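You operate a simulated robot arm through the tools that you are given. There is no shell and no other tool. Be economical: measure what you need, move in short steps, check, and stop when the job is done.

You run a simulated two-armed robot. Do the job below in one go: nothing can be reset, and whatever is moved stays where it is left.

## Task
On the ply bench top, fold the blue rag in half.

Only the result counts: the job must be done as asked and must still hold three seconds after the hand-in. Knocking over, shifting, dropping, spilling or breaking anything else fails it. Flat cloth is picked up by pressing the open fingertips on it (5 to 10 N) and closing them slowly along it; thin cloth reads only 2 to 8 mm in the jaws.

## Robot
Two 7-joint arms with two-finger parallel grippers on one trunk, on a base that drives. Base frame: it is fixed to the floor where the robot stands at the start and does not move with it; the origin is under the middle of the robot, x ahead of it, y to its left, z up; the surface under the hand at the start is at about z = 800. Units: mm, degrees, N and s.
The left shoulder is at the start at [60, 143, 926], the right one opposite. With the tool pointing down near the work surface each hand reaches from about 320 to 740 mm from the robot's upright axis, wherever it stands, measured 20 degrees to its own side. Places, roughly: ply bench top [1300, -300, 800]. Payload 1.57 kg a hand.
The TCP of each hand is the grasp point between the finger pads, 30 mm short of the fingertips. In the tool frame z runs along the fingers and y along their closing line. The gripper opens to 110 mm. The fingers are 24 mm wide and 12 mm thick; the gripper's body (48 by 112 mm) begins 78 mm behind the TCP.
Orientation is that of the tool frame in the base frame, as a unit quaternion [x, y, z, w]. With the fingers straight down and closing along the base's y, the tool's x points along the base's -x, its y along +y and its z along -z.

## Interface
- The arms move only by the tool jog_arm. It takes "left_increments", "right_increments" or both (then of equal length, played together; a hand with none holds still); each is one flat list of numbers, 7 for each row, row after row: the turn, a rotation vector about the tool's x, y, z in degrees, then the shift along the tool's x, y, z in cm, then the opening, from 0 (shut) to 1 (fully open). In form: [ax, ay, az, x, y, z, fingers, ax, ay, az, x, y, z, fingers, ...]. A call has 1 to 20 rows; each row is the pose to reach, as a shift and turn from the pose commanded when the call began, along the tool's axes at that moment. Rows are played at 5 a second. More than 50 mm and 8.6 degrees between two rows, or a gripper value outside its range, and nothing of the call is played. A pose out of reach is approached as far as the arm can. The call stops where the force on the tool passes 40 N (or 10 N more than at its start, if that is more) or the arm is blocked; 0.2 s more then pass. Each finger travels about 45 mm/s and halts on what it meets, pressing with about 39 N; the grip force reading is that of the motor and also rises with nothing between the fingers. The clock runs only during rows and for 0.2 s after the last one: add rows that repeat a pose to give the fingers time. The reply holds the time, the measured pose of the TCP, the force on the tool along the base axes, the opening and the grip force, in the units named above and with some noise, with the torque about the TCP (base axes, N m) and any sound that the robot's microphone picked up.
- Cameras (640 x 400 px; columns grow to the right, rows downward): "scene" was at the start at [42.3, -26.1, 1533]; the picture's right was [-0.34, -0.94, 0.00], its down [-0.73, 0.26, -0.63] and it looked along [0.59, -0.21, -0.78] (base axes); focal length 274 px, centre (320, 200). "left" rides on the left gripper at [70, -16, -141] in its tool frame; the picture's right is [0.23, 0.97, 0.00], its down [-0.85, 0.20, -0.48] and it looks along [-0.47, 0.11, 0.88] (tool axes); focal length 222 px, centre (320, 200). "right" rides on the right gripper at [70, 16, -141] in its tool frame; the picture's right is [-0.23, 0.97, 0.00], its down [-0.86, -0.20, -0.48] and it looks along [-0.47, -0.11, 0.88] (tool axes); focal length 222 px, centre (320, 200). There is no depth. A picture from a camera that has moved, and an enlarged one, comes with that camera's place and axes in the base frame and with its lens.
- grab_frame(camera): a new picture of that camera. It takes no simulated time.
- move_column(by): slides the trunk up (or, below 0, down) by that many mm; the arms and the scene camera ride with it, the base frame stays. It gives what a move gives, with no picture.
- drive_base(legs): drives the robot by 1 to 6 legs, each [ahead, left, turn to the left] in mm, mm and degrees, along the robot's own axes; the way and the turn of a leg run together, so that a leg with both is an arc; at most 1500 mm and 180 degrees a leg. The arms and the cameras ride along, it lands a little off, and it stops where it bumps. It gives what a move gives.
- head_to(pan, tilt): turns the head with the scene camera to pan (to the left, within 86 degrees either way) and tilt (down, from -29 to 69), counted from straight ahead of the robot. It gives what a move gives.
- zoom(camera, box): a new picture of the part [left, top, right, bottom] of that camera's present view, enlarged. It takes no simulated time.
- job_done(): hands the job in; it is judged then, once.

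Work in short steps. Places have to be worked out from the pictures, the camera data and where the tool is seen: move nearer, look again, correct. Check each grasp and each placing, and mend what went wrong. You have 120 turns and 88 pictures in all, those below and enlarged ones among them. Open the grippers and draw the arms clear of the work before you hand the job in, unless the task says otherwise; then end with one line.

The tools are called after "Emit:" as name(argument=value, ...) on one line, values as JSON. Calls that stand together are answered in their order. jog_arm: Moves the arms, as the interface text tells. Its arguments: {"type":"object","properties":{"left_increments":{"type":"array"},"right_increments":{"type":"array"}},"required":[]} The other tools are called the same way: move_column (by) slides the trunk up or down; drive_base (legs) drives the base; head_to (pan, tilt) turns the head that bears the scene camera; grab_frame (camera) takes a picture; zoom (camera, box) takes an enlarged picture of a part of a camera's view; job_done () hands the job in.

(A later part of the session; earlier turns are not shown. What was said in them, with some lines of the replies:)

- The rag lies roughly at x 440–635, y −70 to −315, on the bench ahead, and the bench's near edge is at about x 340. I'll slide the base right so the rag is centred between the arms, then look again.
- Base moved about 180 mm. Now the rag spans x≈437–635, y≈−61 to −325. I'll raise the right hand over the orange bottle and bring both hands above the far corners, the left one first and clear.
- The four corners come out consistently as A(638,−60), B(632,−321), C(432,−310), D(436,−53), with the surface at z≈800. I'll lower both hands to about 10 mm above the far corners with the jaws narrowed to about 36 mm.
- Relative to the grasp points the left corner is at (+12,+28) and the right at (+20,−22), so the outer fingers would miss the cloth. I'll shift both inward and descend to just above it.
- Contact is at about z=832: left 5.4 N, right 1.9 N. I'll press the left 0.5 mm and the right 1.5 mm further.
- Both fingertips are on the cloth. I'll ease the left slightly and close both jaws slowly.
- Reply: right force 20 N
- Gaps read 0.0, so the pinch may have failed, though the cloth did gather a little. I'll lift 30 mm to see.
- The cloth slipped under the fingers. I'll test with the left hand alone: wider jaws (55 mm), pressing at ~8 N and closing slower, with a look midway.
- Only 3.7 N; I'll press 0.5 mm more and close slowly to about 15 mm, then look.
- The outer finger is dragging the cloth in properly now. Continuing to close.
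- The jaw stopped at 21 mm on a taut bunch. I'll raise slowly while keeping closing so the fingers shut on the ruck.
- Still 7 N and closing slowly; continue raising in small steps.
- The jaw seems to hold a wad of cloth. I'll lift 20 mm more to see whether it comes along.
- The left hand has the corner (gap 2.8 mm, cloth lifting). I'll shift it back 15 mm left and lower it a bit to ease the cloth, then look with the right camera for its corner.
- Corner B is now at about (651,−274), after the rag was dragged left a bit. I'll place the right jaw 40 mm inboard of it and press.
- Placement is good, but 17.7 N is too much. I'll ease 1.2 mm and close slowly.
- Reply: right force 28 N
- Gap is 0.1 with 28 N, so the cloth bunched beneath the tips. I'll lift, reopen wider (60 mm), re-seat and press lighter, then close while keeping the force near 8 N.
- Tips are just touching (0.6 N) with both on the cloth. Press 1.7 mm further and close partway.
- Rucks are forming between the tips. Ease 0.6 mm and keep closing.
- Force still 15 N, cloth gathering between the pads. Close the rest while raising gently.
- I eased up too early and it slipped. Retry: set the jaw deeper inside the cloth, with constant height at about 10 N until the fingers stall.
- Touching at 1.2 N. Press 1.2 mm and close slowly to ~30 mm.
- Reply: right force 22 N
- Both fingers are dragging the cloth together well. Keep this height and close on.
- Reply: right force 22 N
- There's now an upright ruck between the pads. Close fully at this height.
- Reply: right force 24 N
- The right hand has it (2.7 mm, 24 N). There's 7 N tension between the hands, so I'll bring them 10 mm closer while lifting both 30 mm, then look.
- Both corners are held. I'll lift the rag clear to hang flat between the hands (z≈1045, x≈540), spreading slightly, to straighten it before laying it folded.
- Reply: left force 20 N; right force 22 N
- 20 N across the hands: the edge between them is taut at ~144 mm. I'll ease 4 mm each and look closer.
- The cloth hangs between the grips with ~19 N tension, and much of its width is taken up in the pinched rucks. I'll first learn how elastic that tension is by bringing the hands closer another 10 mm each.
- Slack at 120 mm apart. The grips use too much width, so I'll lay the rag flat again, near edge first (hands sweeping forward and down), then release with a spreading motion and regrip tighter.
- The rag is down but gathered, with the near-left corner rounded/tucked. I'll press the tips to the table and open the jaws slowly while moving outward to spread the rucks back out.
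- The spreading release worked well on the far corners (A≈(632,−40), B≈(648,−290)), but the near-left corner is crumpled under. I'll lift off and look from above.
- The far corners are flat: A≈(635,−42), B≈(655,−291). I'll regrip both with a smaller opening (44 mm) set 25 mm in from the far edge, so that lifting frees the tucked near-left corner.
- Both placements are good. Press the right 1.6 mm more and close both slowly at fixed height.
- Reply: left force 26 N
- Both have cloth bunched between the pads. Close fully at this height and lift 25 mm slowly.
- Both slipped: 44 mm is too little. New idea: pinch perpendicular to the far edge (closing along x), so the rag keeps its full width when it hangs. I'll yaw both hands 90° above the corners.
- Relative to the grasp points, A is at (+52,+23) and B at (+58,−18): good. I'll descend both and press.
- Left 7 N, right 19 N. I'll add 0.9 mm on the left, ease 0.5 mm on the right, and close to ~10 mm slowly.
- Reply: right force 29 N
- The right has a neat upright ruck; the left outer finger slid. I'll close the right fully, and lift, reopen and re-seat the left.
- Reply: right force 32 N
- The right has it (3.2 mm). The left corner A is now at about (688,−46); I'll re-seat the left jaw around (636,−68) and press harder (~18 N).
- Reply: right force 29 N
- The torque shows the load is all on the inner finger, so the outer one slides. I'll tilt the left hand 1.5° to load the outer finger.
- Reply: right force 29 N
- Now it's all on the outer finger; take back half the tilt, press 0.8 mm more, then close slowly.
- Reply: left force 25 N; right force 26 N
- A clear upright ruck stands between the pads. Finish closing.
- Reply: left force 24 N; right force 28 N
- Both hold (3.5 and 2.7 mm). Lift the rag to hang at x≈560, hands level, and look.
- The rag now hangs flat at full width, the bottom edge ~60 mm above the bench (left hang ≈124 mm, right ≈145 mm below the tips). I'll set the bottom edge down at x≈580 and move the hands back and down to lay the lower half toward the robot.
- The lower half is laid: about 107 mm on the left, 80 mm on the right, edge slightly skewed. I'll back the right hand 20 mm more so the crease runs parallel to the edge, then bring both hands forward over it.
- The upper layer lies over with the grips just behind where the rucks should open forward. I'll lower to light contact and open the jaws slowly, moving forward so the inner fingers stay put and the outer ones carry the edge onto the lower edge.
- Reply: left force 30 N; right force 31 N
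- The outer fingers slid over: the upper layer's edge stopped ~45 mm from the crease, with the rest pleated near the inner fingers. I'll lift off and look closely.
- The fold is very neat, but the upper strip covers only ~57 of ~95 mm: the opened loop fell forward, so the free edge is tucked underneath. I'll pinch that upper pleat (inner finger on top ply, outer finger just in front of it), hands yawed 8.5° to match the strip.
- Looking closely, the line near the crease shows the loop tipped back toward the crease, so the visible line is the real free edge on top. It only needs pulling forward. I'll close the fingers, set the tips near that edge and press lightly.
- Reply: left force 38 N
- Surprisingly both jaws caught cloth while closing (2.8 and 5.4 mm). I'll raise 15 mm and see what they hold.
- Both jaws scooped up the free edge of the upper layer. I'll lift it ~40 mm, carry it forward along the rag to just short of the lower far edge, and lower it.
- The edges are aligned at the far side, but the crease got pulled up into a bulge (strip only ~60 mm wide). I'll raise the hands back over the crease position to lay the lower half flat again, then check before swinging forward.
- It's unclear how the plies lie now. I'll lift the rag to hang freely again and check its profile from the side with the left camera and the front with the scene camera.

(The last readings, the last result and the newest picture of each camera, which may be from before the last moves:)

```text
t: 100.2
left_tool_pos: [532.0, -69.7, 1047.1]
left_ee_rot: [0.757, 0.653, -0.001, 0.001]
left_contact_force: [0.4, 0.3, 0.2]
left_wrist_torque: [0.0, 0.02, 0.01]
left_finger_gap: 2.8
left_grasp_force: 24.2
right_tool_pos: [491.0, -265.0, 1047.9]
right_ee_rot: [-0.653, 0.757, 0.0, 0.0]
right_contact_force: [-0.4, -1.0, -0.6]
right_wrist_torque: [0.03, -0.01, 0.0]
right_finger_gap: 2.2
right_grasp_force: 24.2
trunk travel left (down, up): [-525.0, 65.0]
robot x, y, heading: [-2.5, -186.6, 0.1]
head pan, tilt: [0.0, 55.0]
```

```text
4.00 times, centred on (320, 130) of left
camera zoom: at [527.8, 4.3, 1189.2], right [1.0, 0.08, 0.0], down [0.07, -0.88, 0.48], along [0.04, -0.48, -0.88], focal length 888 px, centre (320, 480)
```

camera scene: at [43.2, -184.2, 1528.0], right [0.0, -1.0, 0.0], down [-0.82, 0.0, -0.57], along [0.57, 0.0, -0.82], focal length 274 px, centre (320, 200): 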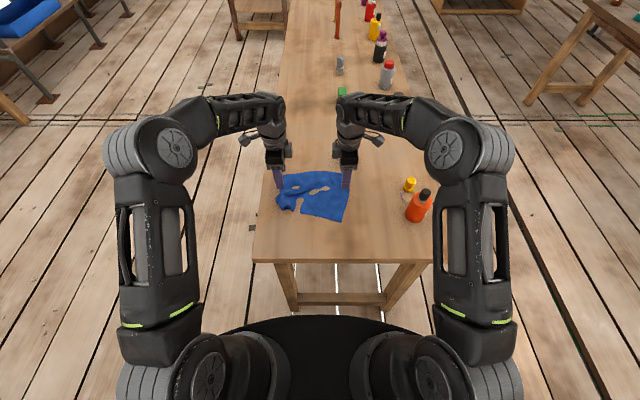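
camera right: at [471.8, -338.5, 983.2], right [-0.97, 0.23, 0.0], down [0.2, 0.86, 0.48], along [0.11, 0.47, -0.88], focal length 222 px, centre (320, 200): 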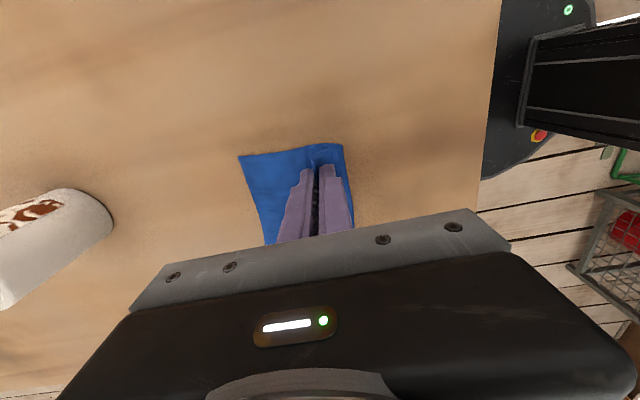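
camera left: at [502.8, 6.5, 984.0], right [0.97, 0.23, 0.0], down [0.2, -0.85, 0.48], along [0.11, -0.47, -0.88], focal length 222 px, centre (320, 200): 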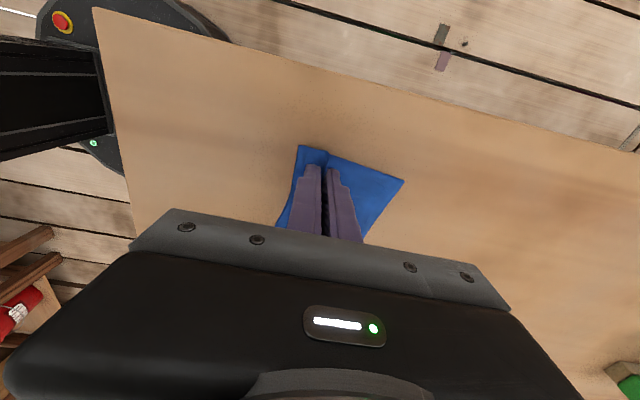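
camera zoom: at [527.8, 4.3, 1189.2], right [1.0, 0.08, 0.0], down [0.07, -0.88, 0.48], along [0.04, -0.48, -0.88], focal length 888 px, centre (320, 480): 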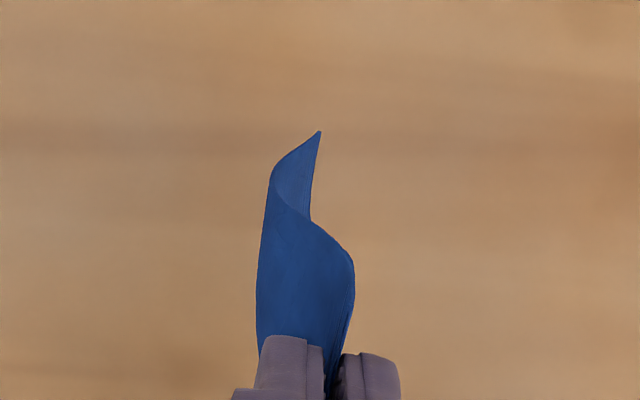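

The rag hangs flat again, ~120 mm below both jaws, as in the first fold. I'll repeat the neat fold (lay the lower half, then come forward), and this time release with the hands tilted so the outer fingers bear the load and carry the edge forward.

Emit:
jog_arm(left_increments=[0, 0, 0, 0, 2, 4, 0, 0, 0, 0, 0, 4, 8, 0, 0, 0, 0, 0, 4.5, 9.7, 0, 0, 0, 0, 0, 3, 11.2, 0, 0, 0, 0, 0, 1.5, 12.7, 0, 0, 0, 0, 0, 0, 14.2, 0, 0, 0, 0, 0, -1.5, 15.7, 0, 0, 0, 0, 0, -3, 17.2, 0, 0, 0, 0, 0, -4.5, 18.7, 0, 0, 0, 0, 0, -5.5, 19.7, 0, 0, 0, 0, 0, -5.5, 19.7, 0, 0, 0, 0, 0, -4.5, 20, 0, 0, 0, 0, 0, -3.3, 20.6, 0, 0, 0, 0, 0, -3.3, 20.6, 0], right_increments=[0, 0, 0, 0, -2.8, 4, 0, 0, 0, 0, 0, -5.2, 8, 0, 0, 0, 0, 0, -5.7, 9.7, 0, 0, 0, 0, 0, -4.2, 11.2, 0, 0, 0, 0, 0, -2.7, 12.7, 0, 0, 0, 0, 0, -1.2, 14.2, 0, 0, 0, 0, 0, 0.3, 15.7, 0, 0, 0, 0, 0, 1.8, 17.2, 0, 0, 0, 0, 0, 3.3, 18.7, 0, 0, 0, 0, 0, 4.3, 19.7, 0, 0, 0, 0, 0, 4.3, 19.7, 0, 0, 0, 0, 0, 3.3, 20, 0, 0, 0, 0, 0, 2.1, 20.6, 0, 0, 0, 0, 0, 2.1, 20.6, 0])

Emit:
zoom(camera="scene", box=[240, 140, 400, 240])

```text
t: 103.2
left_tool_pos: [499.7, -63.8, 839.8]
left_ee_rot: [0.758, 0.653, -0.001, -0.001]
left_contact_force: [0.7, -0.2, 0.7]
left_wrist_torque: [-0.01, -0.03, 0.01]
left_finger_gap: 2.9
left_grasp_force: 23.5
right_tool_pos: [471.2, -262.4, 840.7]
right_ee_rot: [-0.653, 0.758, -0.001, 0.001]
right_contact_force: [-1.8, 1.7, 5.0]
right_wrist_torque: [-0.03, 0.11, -0.01]
right_finger_gap: 3.1
right_grasp_force: 24.3
trunk travel left (down, up): [-525.0, 65.0]
robot x, y, heading: [-1.7, -182.4, 0.2]
head pan, tilt: [0.0, 55.0]
```

```text
4.00 times, centred on (320, 190) of scene
camera zoom: at [42.6, -184.1, 1528.1], right [0.0, -1.0, 0.0], down [-0.82, 0.0, -0.57], along [0.57, 0.0, -0.82], focal length 1094 px, centre (320, 240)
```

zoom: 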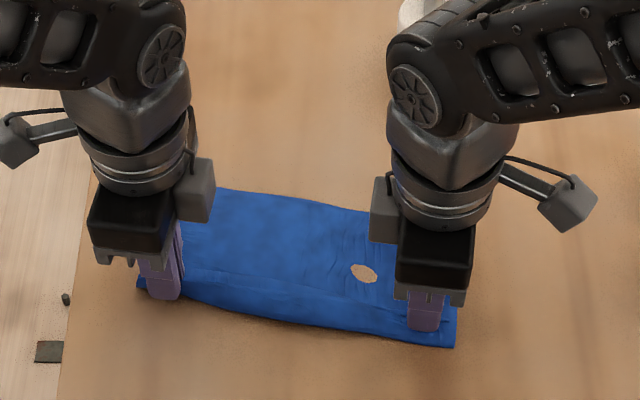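

The lower half is laid 115 mm deep, a bit more than half. I'll roll the crease forward by moving the hands 25/15 mm ahead, tilt both 2.2° to load the outer fingers, and lower to contact.

Emit:
jog_arm(left_increments=[0, 0, 0, 0, 0.8, -0.3, 0, 0.7, 0, 0, 0, 1.6, -0.3, 0, 1.4, 0, 0, 0, 2.5, 0, 0, 2.2, 0, 0, 0, 2.5, 0.4, 0, 2.2, 0, 0, 0, 2.5, 0.4, 0], right_increments=[0, 0, 0, 0, -0.5, -0.3, 0, -0.7, 0, 0, 0, -1, -0.3, 0, -1.4, 0, 0, 0, -1.5, 0, 0, -2.2, 0, 0, 0, -1.5, 0.3, 0, -2.2, 0, 0, 0, -1.5, 0.3, 0])

```text
t: 104.3
left_tool_pos: [526.5, -69.2, 837.6]
left_ee_rot: [0.757, 0.653, -0.011, -0.014]
left_contact_force: [1.8, 0.4, 6.6]
left_wrist_torque: [-0.06, -0.09, -0.01]
left_finger_gap: 2.5
left_grasp_force: 24.0
right_tool_pos: [486.2, -265.4, 840.3]
right_ee_rot: [-0.653, 0.757, 0.014, -0.011]
right_contact_force: [0.6, 1.4, 14.9]
right_wrist_torque: [-0.06, 0.13, -0.04]
right_finger_gap: 3.2
right_grasp_force: 24.4
trunk travel left (down, up): [-525.0, 65.0]
robot x, y, heading: [0.1, -181.1, -0.0]
head pan, tilt: [0.0, 55.0]
```

Contact on the stack at ~838. I'll open slowly while moving forward, adding 3° more tilt so the outer fingers stay pressed as they leave the thick part.

Emit:
jog_arm(left_increments=[0.3, 0, 0, 0, 0.3, 0, 0.05, 0.6, 0, 0, 0, 0.6, 0, 0.1, 0.9, 0, 0, 0, 0.9, 0.05, 0.15, 1.2, 0, 0, 0, 1.2, 0.05, 0.2, 1.5, 0, 0, 0, 1.5, 0.1, 0.25, 1.8, 0, 0, 0, 1.8, 0.1, 0.3, 2.1, 0, 0, 0, 2.1, 0.1, 0.35, 2.4, 0, 0, 0, 2.4, 0.15, 0.4, 2.7, 0, 0, 0, 2.7, 0.15, 0.45, 3, 0, 0, 0, 3, 0.15, 0.5, 3, 0, 0, 0, 3.3, 0.15, 0.55, 3, 0, 0, 0, 3.3, 0.15, 0.55], right_increments=[-0.3, 0, 0, 0, -0.3, 0, 0.05, -0.6, 0, 0, 0, -0.6, 0, 0.1, -0.9, 0, 0, 0, -0.9, 0, 0.15, -1.2, 0, 0, 0, -1.2, 0, 0.2, -1.5, 0, 0, 0, -1.5, 0.05, 0.25, -1.8, 0, 0, 0, -1.8, 0.05, 0.3, -2.1, 0, 0, 0, -2.1, 0.1, 0.35, -2.4, 0, 0, 0, -2.4, 0.1, 0.4, -2.7, 0, 0, 0, -2.7, 0.1, 0.45, -3, 0, 0, 0, -3, 0.15, 0.5, -3, 0, 0, 0, -3.3, 0.15, 0.55, -3, 0, 0, 0, -3.3, 0.15, 0.55])

Emit:
zoom(camera="scene", box=[240, 150, 384, 240])

```text
t: 107.0
left_tool_pos: [558.9, -72.3, 835.9]
left_ee_rot: [0.757, 0.652, -0.028, -0.033]
left_contact_force: [-0.7, -0.3, 0.7]
left_wrist_torque: [0.0, -0.01, 0.0]
left_finger_gap: 59.6
left_grasp_force: 0.0
right_tool_pos: [516.8, -268.4, 835.6]
right_ee_rot: [-0.652, 0.757, 0.035, -0.03]
right_contact_force: [-4.8, 0.0, 21.5]
right_wrist_torque: [-0.04, 0.56, 0.01]
right_finger_gap: 60.6
right_grasp_force: 0.2
trunk travel left (down, up): [-525.0, 65.0]
robot x, y, heading: [-1.4, -185.1, -0.2]
head pan, tilt: [0.0, 55.0]
```

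```text
4.44 times, centred on (312, 195) of scene
camera zoom: at [40.5, -184.0, 1528.1], right [0.0, -1.0, 0.0], down [-0.82, 0.0, -0.57], along [0.57, 0.0, -0.82], focal length 1216 px, centre (356, 222)
```

zoom: 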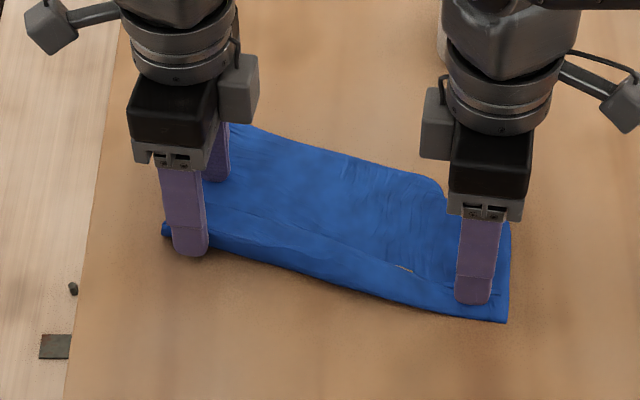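

The outer fingers again let the edge stay back: it lies ~38 mm from the crease, lower layer ~108 mm deep, rag slanted ~17°. I'll lift clear, close the jaws in the air, and come down with closed tips on the flap near its free edge to drag it forward.

Emit:
jog_arm(left_increments=[0, 0, 0, 0, 0, -2, 0.55, 0, 0, 0, 0, 0, -6, 0.55, -2.6, 0, 0, 0, 0, -6, 0.25, -5.2, 0, 0, 0, -0.7, -6, 0, -5.2, 0, 0, 0, -0.7, -6, 0, -5.2, 0, 0, 0, -0.7, -3, 0, -5.2, 0, 0, 0, -0.7, -0.6, 0, -5.2, 0, 0, 0, -0.7, 0.05, 0, -5.2, 0, 0, 0, -0.7, 0.05, 0], right_increments=[0, 0, 0, 0, 0, -2, 0.55, 0, 0, 0, 0, 0, -6, 0.55, 2.6, 0, 0, 0, 0, -6, 0.25, 5.2, 0, 0, 0, 1.2, -6, 0, 5.2, 0, 0, 0, 2.2, -6, 0, 5.2, 0, 0, 0, 2.2, -3, 0, 5.2, 0, 0, 0, 2.2, -0.6, 0, 5.2, 0, 0, 0, 2.2, 0.05, 0, 5.2, 0, 0, 0, 2.2, 0.05, 0])

```text
t: 109.0
left_tool_pos: [553.1, -71.2, 833.6]
left_ee_rot: [0.758, 0.653, 0.0, -0.001]
left_contact_force: [0.3, -0.2, 1.8]
left_wrist_torque: [0.05, 0.0, -0.01]
left_finger_gap: 0.2
left_grasp_force: 21.4
right_tool_pos: [497.3, -269.6, 837.8]
right_ee_rot: [-0.653, 0.757, 0.001, 0.0]
right_contact_force: [0.1, 0.5, 0.5]
right_wrist_torque: [-0.04, -0.03, -0.04]
right_finger_gap: 0.1
right_grasp_force: 21.5
trunk travel left (down, up): [-525.0, 65.0]
robot x, y, heading: [-0.8, -179.5, -0.2]
head pan, tilt: [0.0, 55.0]
```

Touching on both. Press to ~8 N.

Emit:
jog_arm(left_increments=[0, 0, 0, 0, 0, 0.08, 0, 0, 0, 0, 0, 0, 0.08, 0], right_increments=[0, 0, 0, 0, 0, 0.12, 0, 0, 0, 0, 0, 0, 0.12, 0])

```text
t: 109.5
left_tool_pos: [550.9, -71.9, 833.6]
left_ee_rot: [0.758, 0.653, -0.001, 0.001]
left_contact_force: [1.0, 1.7, 5.6]
left_wrist_torque: [0.06, 0.01, 0.03]
left_finger_gap: 0.0
left_grasp_force: 20.9
right_tool_pos: [496.8, -267.7, 836.2]
right_ee_rot: [-0.652, 0.758, 0.0, 0.001]
right_contact_force: [0.8, 0.5, 0.3]
right_wrist_torque: [0.03, 0.01, 0.01]
right_finger_gap: 0.1
right_grasp_force: 21.7
trunk travel left (down, up): [-525.0, 65.0]
robot x, y, heading: [0.8, -186.5, -0.2]
head pan, tilt: [0.0, 55.0]
```

Left 5.6 N; the right isn't touching yet, so lower it further.

Emit:
jog_arm(right_increments=[0, 0, 0, 0, 0, 0.1, 0, 0, 0, 0, 0, 0, 0.18, 0, 0, 0, 0, 0, 0, 0.18, 0])

```text
t: 110.3
left_tool_pos: [552.2, -71.5, 832.6]
left_ee_rot: [0.758, 0.653, 0.0, -0.001]
left_contact_force: [0.5, 2.3, 5.8]
left_wrist_torque: [0.09, -0.03, -0.01]
left_finger_gap: 0.1
left_grasp_force: 21.4
right_tool_pos: [497.5, -269.0, 832.8]
right_ee_rot: [-0.653, 0.757, 0.0, 0.0]
right_contact_force: [-0.3, -1.4, 0.5]
right_wrist_torque: [-0.01, 0.0, 0.06]
right_finger_gap: 0.1
right_grasp_force: 21.7
trunk travel left (down, up): [-525.0, 65.0]
robot x, y, heading: [1.5, -182.4, -0.2]
head pan, tilt: [0.0, 55.0]
```

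Emit:
jog_arm(right_increments=[0, 0, 0, 0, 0, 0.1, 0, 0, 0, 0, 0, 0, 0.1, 0])

Emit:
zoom(camera="right", box=[160, 60, 480, 260])

```text
t: 111.0
left_tool_pos: [551.1, -72.3, 831.6]
left_ee_rot: [0.758, 0.653, 0.0, -0.001]
left_contact_force: [0.7, 1.9, 4.7]
left_wrist_torque: [0.03, -0.01, -0.03]
left_finger_gap: 0.0
left_grasp_force: 21.5
right_tool_pos: [497.3, -268.7, 832.1]
right_ee_rot: [-0.653, 0.757, -0.001, 0.001]
right_contact_force: [0.5, -0.6, 5.3]
right_wrist_torque: [-0.03, 0.02, 0.01]
right_finger_gap: 0.0
right_grasp_force: 21.6
trunk travel left (down, up): [-525.0, 65.0]
robot x, y, heading: [0.7, -185.2, -0.3]
head pan, tilt: [0.0, 55.0]
```

```text
2.00 times, centred on (320, 160) of right
camera zoom: at [470.1, -334.5, 973.9], right [-0.93, 0.37, 0.0], down [0.32, 0.82, 0.48], along [0.18, 0.44, -0.88], focal length 444 px, centre (320, 280)
```

zoom: 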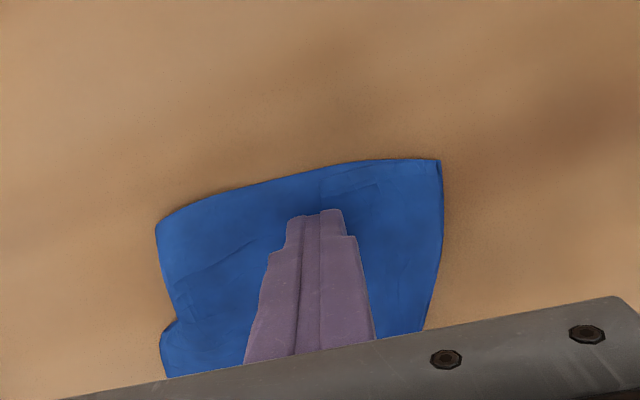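

The right tips sit on the flap near its free edge (5 N both). I'll drag both forward ~55 mm along the rag's direction, slowly.

Emit:
jog_arm(left_increments=[0, 0, 0, -0.1, 0.6, 0.02, 0, 0, 0, 0, -0.2, 1.2, 0.02, 0, 0, 0, 0, -0.3, 1.8, 0.02, 0, 0, 0, 0, -0.4, 2.4, 0.02, 0, 0, 0, 0, -0.5, 3.0, 0.02, 0, 0, 0, 0, -0.6, 3.6, 0.02, 0, 0, 0, 0, -0.7, 4.2, 0.02, 0, 0, 0, 0, -0.8, 4.8, 0.02, 0, 0, 0, 0, -0.9, 5.4, 0.02, 0, 0, 0, 0, -0.9, 5.4, 0.02, 0], right_increments=[0, 0, 0, 0.1, -0.6, 0.02, 0, 0, 0, 0, 0.2, -1.2, 0.02, 0, 0, 0, 0, 0.3, -1.8, 0.02, 0, 0, 0, 0, 0.4, -2.4, 0.02, 0, 0, 0, 0, 0.5, -3.0, 0.02, 0, 0, 0, 0, 0.6, -3.6, 0.02, 0, 0, 0, 0, 0.7, -4.2, 0.02, 0, 0, 0, 0, 0.8, -4.8, 0.02, 0, 0, 0, 0, 0.9, -5.4, 0.02, 0, 0, 0, 0, 0.9, -5.4, 0.02, 0])

```text
t: 113.2
left_tool_pos: [603.1, -89.2, 833.2]
left_ee_rot: [0.757, 0.653, 0.0, 0.001]
left_contact_force: [0.0, 0.0, -0.9]
left_wrist_torque: [-0.01, 0.02, -0.01]
left_finger_gap: 0.1
left_grasp_force: 21.1
right_tool_pos: [549.1, -282.3, 832.1]
right_ee_rot: [-0.653, 0.758, -0.001, 0.0]
right_contact_force: [-2.1, 0.7, 12.4]
right_wrist_torque: [0.09, 0.13, -0.03]
right_finger_gap: 0.2
right_grasp_force: 21.4
trunk travel left (down, up): [-525.0, 65.0]
robot x, y, heading: [2.1, -186.5, 0.1]
head pan, tilt: [0.0, 55.0]
```

Now lift both well clear and take a careful look at the result.

Emit:
jog_arm(left_increments=[0, 0, 0, 0, 0, -2, 0, 0, 0, 0, 1, 0, -6, 0, 0, 0, 0, 4, 0, -9, 0, 0, 0, 0, 8, 0, -11, 0], right_increments=[0, 0, 0, 0, 0, -2, 0, 0, 0, 0, 1, 0, -6, 0, 0, 0, 0, 3, 0, -9, 0, 0, 0, 0, 5, 0, -12, 0])

Emit:
zoom(camera="scene", box=[256, 155, 384, 235])

```text
t: 114.2
left_tool_pos: [614.0, -9.4, 944.3]
left_ee_rot: [0.757, 0.653, 0.0, 0.0]
left_contact_force: [-0.2, 0.0, 0.1]
left_wrist_torque: [-0.01, -0.01, 0.01]
left_finger_gap: 0.0
left_grasp_force: 21.7
right_tool_pos: [541.0, -333.2, 954.6]
right_ee_rot: [-0.652, 0.758, 0.001, 0.0]
right_contact_force: [0.6, 0.1, 0.3]
right_wrist_torque: [0.0, 0.0, -0.01]
right_finger_gap: 0.2
right_grasp_force: 21.9
trunk travel left (down, up): [-525.0, 65.0]
robot x, y, heading: [-0.5, -181.4, -0.1]
head pan, tilt: [0.0, 55.0]
```

```text
5.00 times, centred on (320, 195) of scene
camera zoom: at [42.6, -183.8, 1528.0], right [0.0, -1.0, 0.0], down [-0.82, 0.0, -0.57], along [0.57, 0.0, -0.82], focal length 1367 px, centre (320, 225)
```

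zoom: 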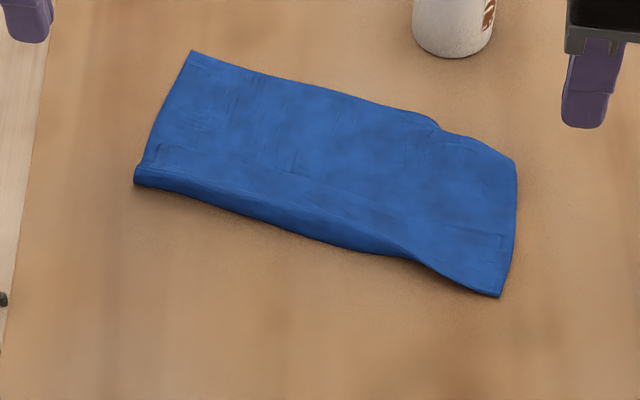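

The drag mostly moved the whole rag (finger and crease kept their distance on the left), so the flap is still short. I'll pin the exposed lower layer with one hand (right, at ~(640,−175)) and drag the flap with the other. First positioning both.

Emit:
jog_arm(left_increments=[0, 0, 0, 0, 0, 0, 0, 0, 0, 0, -1.5, 0, 0, 0, 0, 0, 0, -3, 0, 0, 0, 0, 0, 0, -5, 0, 0, 0, 0, 0, 0, -8, 0, 0, 0, 0, 0, 0, -8, 0, 3.5, 0, 0, 0, 0, -8, 0, 7, 0, 0, 0, 0, -8, 0, 10, 0, 0, 0, 0, -8, 0, 10.4, 0], right_increments=[0, 0, 0, -4, -1.7, 0, 0, 0, 0, 0, -8, -3.5, 0, 0, 0, 0, 0, -12, -5.2, 0, 0, 0, 0, 0, -15, -6.5, 0, 0, 0, 0, 0, -17.1, -7.45, 0, 0, 0, 0, 0, -17.1, -7.45, 4, 0, 0, 0, 0, -17.1, -7.45, 8, 0, 0, 0, 0, -17.1, -7.45, 11.4, 0, 0, 0, 0, -17.1, -7.45, 12, 0])

```text
t: 116.2
left_tool_pos: [603.7, -89.3, 839.9]
left_ee_rot: [0.757, 0.653, 0.001, 0.0]
left_contact_force: [0.9, -0.8, -0.1]
left_wrist_torque: [-0.01, 0.0, -0.01]
left_finger_gap: 0.0
left_grasp_force: 20.8
right_tool_pos: [639.8, -176.1, 833.3]
right_ee_rot: [-0.653, 0.758, 0.0, 0.0]
right_contact_force: [-0.1, 0.0, -0.2]
right_wrist_torque: [-0.01, -0.02, -0.01]
right_finger_gap: 0.0
right_grasp_force: 21.7
right hand out of reach, approached as far as the arm can: row 5
trunk travel left (down, up): [-525.0, 65.0]
robot x, y, heading: [-2.2, -184.1, 0.1]
head pan, tilt: [0.0, 55.0]
```

Positions are good. Press the right (pin) ~3 mm for a firm hold and the left down to light contact.

Emit:
jog_arm(left_increments=[0, 0, 0, 0, 0, 0.4, 0, 0, 0, 0, 0, 0, 0.6, 0, 0, 0, 0, 0, 0, 0.68, 0, 0, 0, 0, 0, 0, 0.68, 0], right_increments=[0, 0, 0, 0, 0, 0.15, 0, 0, 0, 0, 0, 0, 0.3, 0, 0, 0, 0, 0, 0, 0.42, 0, 0, 0, 0, 0, 0, 0.42, 0])

```text
t: 117.2
left_tool_pos: [602.5, -91.3, 834.3]
left_ee_rot: [0.758, 0.653, 0.001, 0.001]
left_contact_force: [0.2, 0.4, -0.2]
left_wrist_torque: [0.01, 0.0, 0.05]
left_finger_gap: 0.0
left_grasp_force: 21.5
right_tool_pos: [640.9, -175.5, 832.7]
right_ee_rot: [-0.653, 0.757, -0.002, 0.003]
right_contact_force: [-2.5, -2.6, 28.6]
right_wrist_torque: [-0.12, 0.08, 0.02]
right_finger_gap: 0.1
right_grasp_force: 21.6
trunk travel left (down, up): [-525.0, 65.0]
robot x, y, heading: [-0.2, -182.5, 0.0]
head pan, tilt: [0.0, 55.0]
```

Emit:
jog_arm(left_increments=[0, 0, 0, 0, 0, 0.12, 0, 0, 0, 0, 0, 0, 0.22, 0, 0, 0, 0, 0, 0, 0.22, 0])

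```text
t: 118.0
left_tool_pos: [602.5, -89.9, 832.9]
left_ee_rot: [0.758, 0.653, 0.001, 0.001]
left_contact_force: [-0.8, 1.1, 7.4]
left_wrist_torque: [-0.02, 0.04, -0.03]
left_finger_gap: 0.1
left_grasp_force: 21.6
right_tool_pos: [640.7, -175.2, 832.4]
right_ee_rot: [-0.653, 0.758, -0.003, 0.002]
right_contact_force: [2.3, -2.5, 32.6]
right_wrist_torque: [-0.12, -0.07, 0.03]
right_finger_gap: 0.0
right_grasp_force: 21.8
trunk travel left (down, up): [-525.0, 65.0]
robot x, y, heading: [-0.6, -182.1, 0.1]
head pan, tilt: [0.0, 55.0]
```

7.4 N, but at a height that may mean I'm only on the lower ply. I'll lift, move 14 mm back toward the crease and probe the contact height again.

Emit:
jog_arm(left_increments=[0, 0, 0, 0, 0, -1, 0, 0, 0, 0, 0.3, -1.4, -1, 0, 0, 0, 0, 0.3, -1.4, -0.4, 0, 0, 0, 0, 0.3, -1.4, -0.15, 0, 0, 0, 0, 0.3, -1.4, -0.15, 0])

```text
t: 119.2
left_tool_pos: [589.3, -84.9, 834.2]
left_ee_rot: [0.757, 0.653, 0.001, 0.001]
left_contact_force: [0.6, -0.7, 0.8]
left_wrist_torque: [-0.02, 0.0, -0.01]
left_finger_gap: 0.1
left_grasp_force: 21.1
right_tool_pos: [642.3, -176.4, 830.6]
right_ee_rot: [-0.653, 0.758, -0.002, 0.003]
right_contact_force: [1.2, -1.8, 34.1]
right_wrist_torque: [-0.12, -0.08, 0.01]
right_finger_gap: 0.0
right_grasp_force: 21.5
trunk travel left (down, up): [-525.0, 65.0]
robot x, y, heading: [0.1, -183.7, 0.1]
head pan, tilt: [0.0, 55.0]
```

I'll spend the last picture here, from the left camera, to see exactly where the flap edge is relative to the tips.

Emit:
zoom(camera="left", box=[180, 70, 500, 270])

```text
2.00 times, centred on (340, 170) of left
camera zoom: at [583.1, -11.7, 975.6], right [1.0, 0.08, 0.0], down [0.07, -0.88, 0.48], along [0.04, -0.48, -0.88], focal length 444 px, centre (280, 260)
```

zoom: 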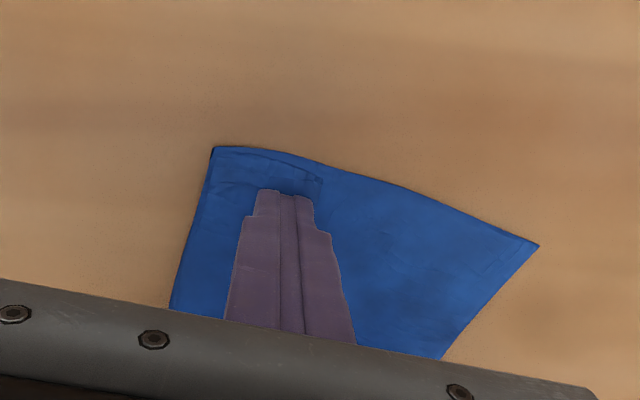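

Very informative: the flap (46 mm) plus lower layer (146 mm on the left) make up the whole rag, so there's no hidden pleat and the crease just needs to roll forward. The left corner must go from (606,−69) to (705,−90). I'll move the pin closer to the far edge, then drag the left flap.

Emit:
jog_arm(left_increments=[0, 0, 0, 0, 0, 0, 0, 0, 0, 0, 0, 0, 0, 0, 0, 0, 0, 0, 0, 0, 0, 0, 0, 0, 0, 0, 0, 0, 0, 0, 0, 0, 0, 0.12, 0, 0, 0, 0, 0, 0, 0.12, 0], right_increments=[0, 0, 0, 0, 0, -1.2, 0, 0, 0, 0, -0.5, -1.5, -1.2, 0, 0, 0, 0, -0.5, -1.5, -0.5, 0, 0, 0, 0, -0.5, -1.5, -0.05, 0, 0, 0, 0, -0.5, -1.5, 0, 0, 0, 0, 0, -0.5, -1.5, 0, 0])

```text
t: 120.5
left_tool_pos: [587.5, -85.4, 832.3]
left_ee_rot: [0.757, 0.653, 0.001, 0.0]
left_contact_force: [1.5, 0.5, 7.2]
left_wrist_torque: [0.02, -0.05, 0.02]
left_finger_gap: 0.2
left_grasp_force: 21.1
right_tool_pos: [655.9, -170.9, 831.5]
right_ee_rot: [-0.653, 0.758, -0.002, 0.003]
right_contact_force: [-0.2, 0.1, 26.3]
right_wrist_torque: [-0.01, 0.15, 0.05]
right_finger_gap: 0.0
right_grasp_force: 21.2
trunk travel left (down, up): [-525.0, 65.0]
robot x, y, heading: [-1.4, -185.7, 0.1]
head pan, tilt: [0.0, 55.0]
```

Left 7.2 N on the flap, pin 26 N. Drag the first 35 mm slowly.

Emit:
jog_arm(left_increments=[0, 0, 0, 0, 0.5, 0.02, 0, 0, 0, 0, 0, 1, 0.03, 0, 0, 0, 0, -0.1, 1.5, 0.04, 0, 0, 0, 0, -0.1, 2, 0.05, 0, 0, 0, 0, -0.1, 2.5, 0.06, 0, 0, 0, 0, -0.2, 3, 0.07, 0, 0, 0, 0, -0.2, 3.5, 0.08, 0])

```text
t: 122.2
left_tool_pos: [622.1, -91.0, 832.6]
left_ee_rot: [0.757, 0.653, 0.001, 0.001]
left_contact_force: [-4.9, 1.7, 17.6]
left_wrist_torque: [0.0, 0.24, -0.06]
left_finger_gap: 0.0
left_grasp_force: 20.9
right_tool_pos: [655.3, -173.9, 832.2]
right_ee_rot: [-0.653, 0.757, -0.002, 0.002]
right_contact_force: [7.0, 3.9, 28.2]
right_wrist_torque: [0.1, -0.06, -0.02]
right_finger_gap: 0.0
right_grasp_force: 21.8
trunk travel left (down, up): [-525.0, 65.0]
robot x, y, heading: [1.9, -184.9, 0.2]
head pan, tilt: [0.0, 55.0]
```

Pin is resisting (7 N) as intended; left force rose to 17.6 N. Ease 0.8 mm and drag another 35 mm.

Emit:
jog_arm(left_increments=[0, 0, 0, 0, 0, -0.08, 0, 0, 0, 0, 0, 0.5, -0.08, 0, 0, 0, 0, 0, 1, -0.08, 0, 0, 0, 0, -0.1, 1.5, -0.08, 0, 0, 0, 0, -0.1, 2, -0.08, 0, 0, 0, 0, -0.1, 2.5, -0.08, 0, 0, 0, 0, -0.2, 3, -0.08, 0, 0, 0, 0, -0.2, 3.5, -0.08, 0])

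```text
t: 123.3
left_tool_pos: [636.9, -94.1, 833.1]
left_ee_rot: [0.758, 0.652, 0.0, -0.001]
left_contact_force: [-6.9, 2.2, 14.1]
left_wrist_torque: [-0.23, -0.46, -0.25]
left_finger_gap: 0.0
left_grasp_force: 21.4
right_tool_pos: [658.1, -173.6, 831.7]
right_ee_rot: [-0.65, 0.76, -0.003, 0.006]
right_contact_force: [3.9, 0.3, 10.9]
right_wrist_torque: [0.1, 0.63, -0.15]
right_finger_gap: 0.0
right_grasp_force: 21.2
trunk travel left (down, up): [-525.0, 65.0]
robot x, y, heading: [-2.1, -185.0, -0.0]
head pan, tilt: [0.0, 55.0]
stopped in row 5 (left hand): the force on the tool passed its limit at 47 N (the readings are from after the stop); the commanded pose is now the measured one
```

Stopped at 47 N: the hands' inner housings touched (they need ~110 mm spacing). I'll lift the left slightly, shift it outward, and move the pin right to about (612,−238), where the flap is nearly in place already.

Emit:
jog_arm(left_increments=[0, 0, 0, 0, 0, -0.5, 0, 0, 0, 0, 0.5, 0, -1.5, 0, 0, 0, 0, 1, 0, -2, 0, 0, 0, 0, 1, 0, -2, 0, 0, 0, 0, 1, 0, -2, 0, 0, 0, 0, 1, 0, -2, 0, 0, 0, 0, 1, 0, -2, 0], right_increments=[0, 0, 0, 0, 0, -0.3, 0, 0, 0, 0, 0.5, 0, -1.5, 0, 0, 0, 0, 3, 1.5, -2.5, 0, 0, 0, 0, 6, 3, -2.5, 0, 0, 0, 0, 7, 3.6, -2.5, 0, 0, 0, 0, 7, 3.6, -0.8, 0, 0, 0, 0, 7, 3.6, -0.1, 0])

```text
t: 124.9
left_tool_pos: [636.1, -84.9, 851.2]
left_ee_rot: [0.76, 0.65, -0.002, -0.002]
left_contact_force: [0.3, 0.1, 0.3]
left_wrist_torque: [-0.02, 0.01, 0.01]
left_finger_gap: 0.0
left_grasp_force: 21.3
right_tool_pos: [613.2, -238.0, 831.8]
right_ee_rot: [-0.65, 0.76, -0.002, 0.004]
right_contact_force: [-2.1, -1.5, 17.3]
right_wrist_torque: [-0.16, 0.11, 0.01]
right_finger_gap: 0.2
right_grasp_force: 21.2
trunk travel left (down, up): [-525.0, 65.0]
robot x, y, heading: [-1.3, -182.5, -0.0]
head pan, tilt: [0.0, 55.0]
```

Pin re-seated at 17 N. By my count the pictures are used up; I'll check whether one more is available before continuing.

Emit:
grab_frame(camera="left")

```text
refused: no pictures are left
```

No pictures remain, so I continue on readings alone. A light drag (~2–3 N) should slide the flap while the pinned lower layer holds. I'll restart the left tips at (597,−83) on the flap, firming the pin.

Emit:
jog_arm(left_increments=[0, 0, 0, -0.2, -2, 0, 0, 0, 0, 0, -0.4, -3.9, 0, 0, 0, 0, 0, -0.4, -3.9, 1, 0, 0, 0, 0, -0.4, -3.9, 1.6, 0, 0, 0, 0, -0.4, -3.9, 1.75, 0, 0, 0, 0, -0.4, -3.9, 1.75, 0], right_increments=[0, 0, 0, 0, 0, 0.08, 0, 0, 0, 0, 0, 0, 0.12, 0, 0, 0, 0, 0, 0, 0.12, 0, 0, 0, 0, 0, 0, 0.12, 0, 0, 0, 0, 0, 0, 0.12, 0, 0, 0, 0, 0, 0, 0.12, 0])

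```text
t: 126.3
left_tool_pos: [598.7, -83.1, 834.2]
left_ee_rot: [0.759, 0.651, -0.001, -0.001]
left_contact_force: [1.0, 0.2, -0.6]
left_wrist_torque: [-0.02, 0.02, 0.02]
left_finger_gap: 0.0
left_grasp_force: 21.5
right_tool_pos: [611.9, -237.9, 831.9]
right_ee_rot: [-0.651, 0.759, -0.003, 0.005]
right_contact_force: [4.6, -0.5, 38.7]
right_wrist_torque: [-0.28, 0.03, 0.09]
right_finger_gap: 0.0
right_grasp_force: 20.8
trunk travel left (down, up): [-525.0, 65.0]
robot x, y, heading: [-0.9, -183.1, 0.3]
head pan, tilt: [0.0, 55.0]
```

Emit:
jog_arm(left_increments=[0, 0, 0, 0, 0, 0.08, 0, 0, 0, 0, 0, 0, 0.14, 0, 0, 0, 0, 0, 0, 0.14, 0], right_increments=[0, 0, 0, 0, 0, -0.08, 0, 0, 0, 0, 0, 0, -0.08, 0, 0, 0, 0, 0, 0, -0.08, 0])

```text
t: 127.1
left_tool_pos: [598.9, -81.7, 832.2]
left_ee_rot: [0.759, 0.651, 0.0, -0.001]
left_contact_force: [-1.8, 0.2, 3.1]
left_wrist_torque: [-0.06, -0.01, 0.01]
left_finger_gap: 0.0
left_grasp_force: 21.5
right_tool_pos: [613.8, -237.4, 830.3]
right_ee_rot: [-0.65, 0.76, -0.003, 0.006]
right_contact_force: [6.9, 0.7, 31.2]
right_wrist_torque: [-0.15, -0.14, 0.07]
right_finger_gap: 0.1
right_grasp_force: 21.1
trunk travel left (down, up): [-525.0, 65.0]
robot x, y, heading: [2.4, -184.0, 0.1]
head pan, tilt: [0.0, 55.0]
```

Left at 3 N: drag 40 mm forward slowly at this light load.

Emit:
jog_arm(left_increments=[0, 0, 0, 0, 0.4, 0, 0, 0, 0, 0, 0, 0.8, 0, 0, 0, 0, 0, -0.1, 1.2, 0, 0, 0, 0, 0, -0.1, 1.6, 0, 0, 0, 0, 0, -0.1, 2, 0, 0, 0, 0, 0, -0.1, 2.4, 0, 0, 0, 0, 0, -0.2, 2.8, 0, 0, 0, 0, 0, -0.2, 3.2, 0, 0, 0, 0, 0, -0.2, 3.6, 0, 0, 0, 0, 0, -0.2, 4, 0, 0])

```text
t: 129.3
left_tool_pos: [636.9, -90.9, 832.6]
left_ee_rot: [0.759, 0.651, -0.002, -0.002]
left_contact_force: [-1.6, 1.0, 4.8]
left_wrist_torque: [-0.03, 0.03, 0.0]
left_finger_gap: 0.0
left_grasp_force: 21.2
right_tool_pos: [612.5, -237.6, 831.2]
right_ee_rot: [-0.65, 0.76, -0.002, 0.006]
right_contact_force: [7.6, 1.1, 30.5]
right_wrist_torque: [-0.16, -0.13, 0.03]
right_finger_gap: 0.0
right_grasp_force: 20.8
trunk travel left (down, up): [-525.0, 65.0]
robot x, y, heading: [-2.9, -185.4, 0.1]
head pan, tilt: [0.0, 55.0]
```

Steady contact and almost no extra pull on the pin, which suits a sliding flap. Continue 50 mm to bring the corner to the far corner.

Emit:
jog_arm(left_increments=[0, 0, 0, 0, 0.5, 0, 0, 0, 0, 0, 0, 1, 0, 0, 0, 0, 0, -0.1, 1.5, 0, 0, 0, 0, 0, -0.1, 2, 0, 0, 0, 0, 0, -0.1, 2.5, 0, 0, 0, 0, 0, -0.2, 3, 0, 0, 0, 0, 0, -0.2, 3.5, 0, 0, 0, 0, 0, -0.2, 4, 0, 0, 0, 0, 0, -0.3, 4.5, 0, 0, 0, 0, 0, -0.3, 5, 0, 0])

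```text
t: 131.5
left_tool_pos: [684.4, -100.7, 832.7]
left_ee_rot: [0.758, 0.652, -0.002, -0.002]
left_contact_force: [-0.9, 0.0, 1.8]
left_wrist_torque: [-0.02, -0.01, -0.03]
left_finger_gap: 0.3
left_grasp_force: 21.1
right_tool_pos: [613.0, -238.5, 830.8]
right_ee_rot: [-0.65, 0.76, -0.002, 0.004]
right_contact_force: [3.5, 0.1, 34.0]
right_wrist_torque: [-0.17, -0.01, -0.02]
right_finger_gap: 0.4
right_grasp_force: 21.4
trunk travel left (down, up): [-525.0, 65.0]
robot x, y, heading: [0.4, -183.7, 0.3]
head pan, tilt: [0.0, 55.0]
```

The stroke is complete. I can't see the result, so I won't risk disturbing it further. Lift both hands straight up, open the grippers once clear, and withdraw.

Emit:
jog_arm(left_increments=[0, 0, 0, 0, 0, -1, 0, 0, 0, 0, 0, 0, -4, 0, 0, 0, 0, 0, 0, -8, 0, 0, 0, 0, 1, -3, -12, 0.2, 0, 0, 0, 4, -6, -15, 0.5, 0, 0, 0, 6, -9, -17, 0.8, 0, 0, 0, 6, -9, -17, 1, 0, 0, 0, 6, -9, -17, 1], right_increments=[0, 0, 0, 0, 0, -1, 0, 0, 0, 0, 0, 0, -4, 0, 0, 0, 0, 0, 0, -8, 0, 0, 0, 0, 1, 3, -12, 0.2, 0, 0, 0, 4, 6, -15, 0.5, 0, 0, 0, 6, 8, -17, 0.8, 0, 0, 0, 6, 8, -17, 1, 0, 0, 0, 6, 8, -17, 1])

```text
refused: row 4 steps farther than a row can; nothing moved
```

The step was slightly too long; the same move with smaller rows.

Emit:
jog_arm(left_increments=[0, 0, 0, 0, 0, -1, 0, 0, 0, 0, 0, 0, -4, 0, 0, 0, 0, 0, 0, -8, 0, 0, 0, 0, 0, 0, -12, 0.2, 0, 0, 0, 1, -2, -15, 0.5, 0, 0, 0, 3, -5, -17, 0.8, 0, 0, 0, 5, -8, -17, 1, 0, 0, 0, 5, -8, -17, 1], right_increments=[0, 0, 0, 0, 0, -1, 0, 0, 0, 0, 0, 0, -4, 0, 0, 0, 0, 0, 0, -8, 0, 0, 0, 0, 0, 0, -12, 0.2, 0, 0, 0, 1, 2, -15, 0.5, 0, 0, 0, 3, 5, -17, 0.8, 0, 0, 0, 5, 8, -17, 1, 0, 0, 0, 5, 8, -17, 1])

```text
t: 133.3
left_tool_pos: [614.7, -44.2, 1000.4]
left_ee_rot: [0.759, 0.651, -0.003, -0.002]
left_contact_force: [0.3, -0.1, -0.3]
left_wrist_torque: [0.02, -0.04, -0.01]
left_finger_gap: 98.0
left_grasp_force: 0.0
left hand out of reach, approached as far as the arm can: row 3, 4, 5, 6
right_tool_pos: [524.6, -277.1, 999.0]
right_ee_rot: [-0.65, 0.76, -0.002, 0.002]
right_contact_force: [-0.5, 0.5, -0.8]
right_wrist_torque: [-0.01, 0.0, 0.01]
right_finger_gap: 98.2
right_grasp_force: 0.0
trunk travel left (down, up): [-525.0, 65.0]
robot x, y, heading: [2.2, -186.5, -0.0]
head pan, tilt: [0.0, 55.0]
```

The hands are clear and open, and no contact with any other object was noted. Handing in.

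Emit:
job_done()

```text
The job is handed in.
```

I folded the blue rag over and handed the job in, but I can't confirm the fold is a true half. My pictures ran out before the last drags. In the last one, the right side was close to half, but on the left only about 46 mm of the top layer lay over about 146 mm below. I then dragged the left side forward by force readings alone. Both grippers are open and clear, and I noticed no contact with anything else on the bench.
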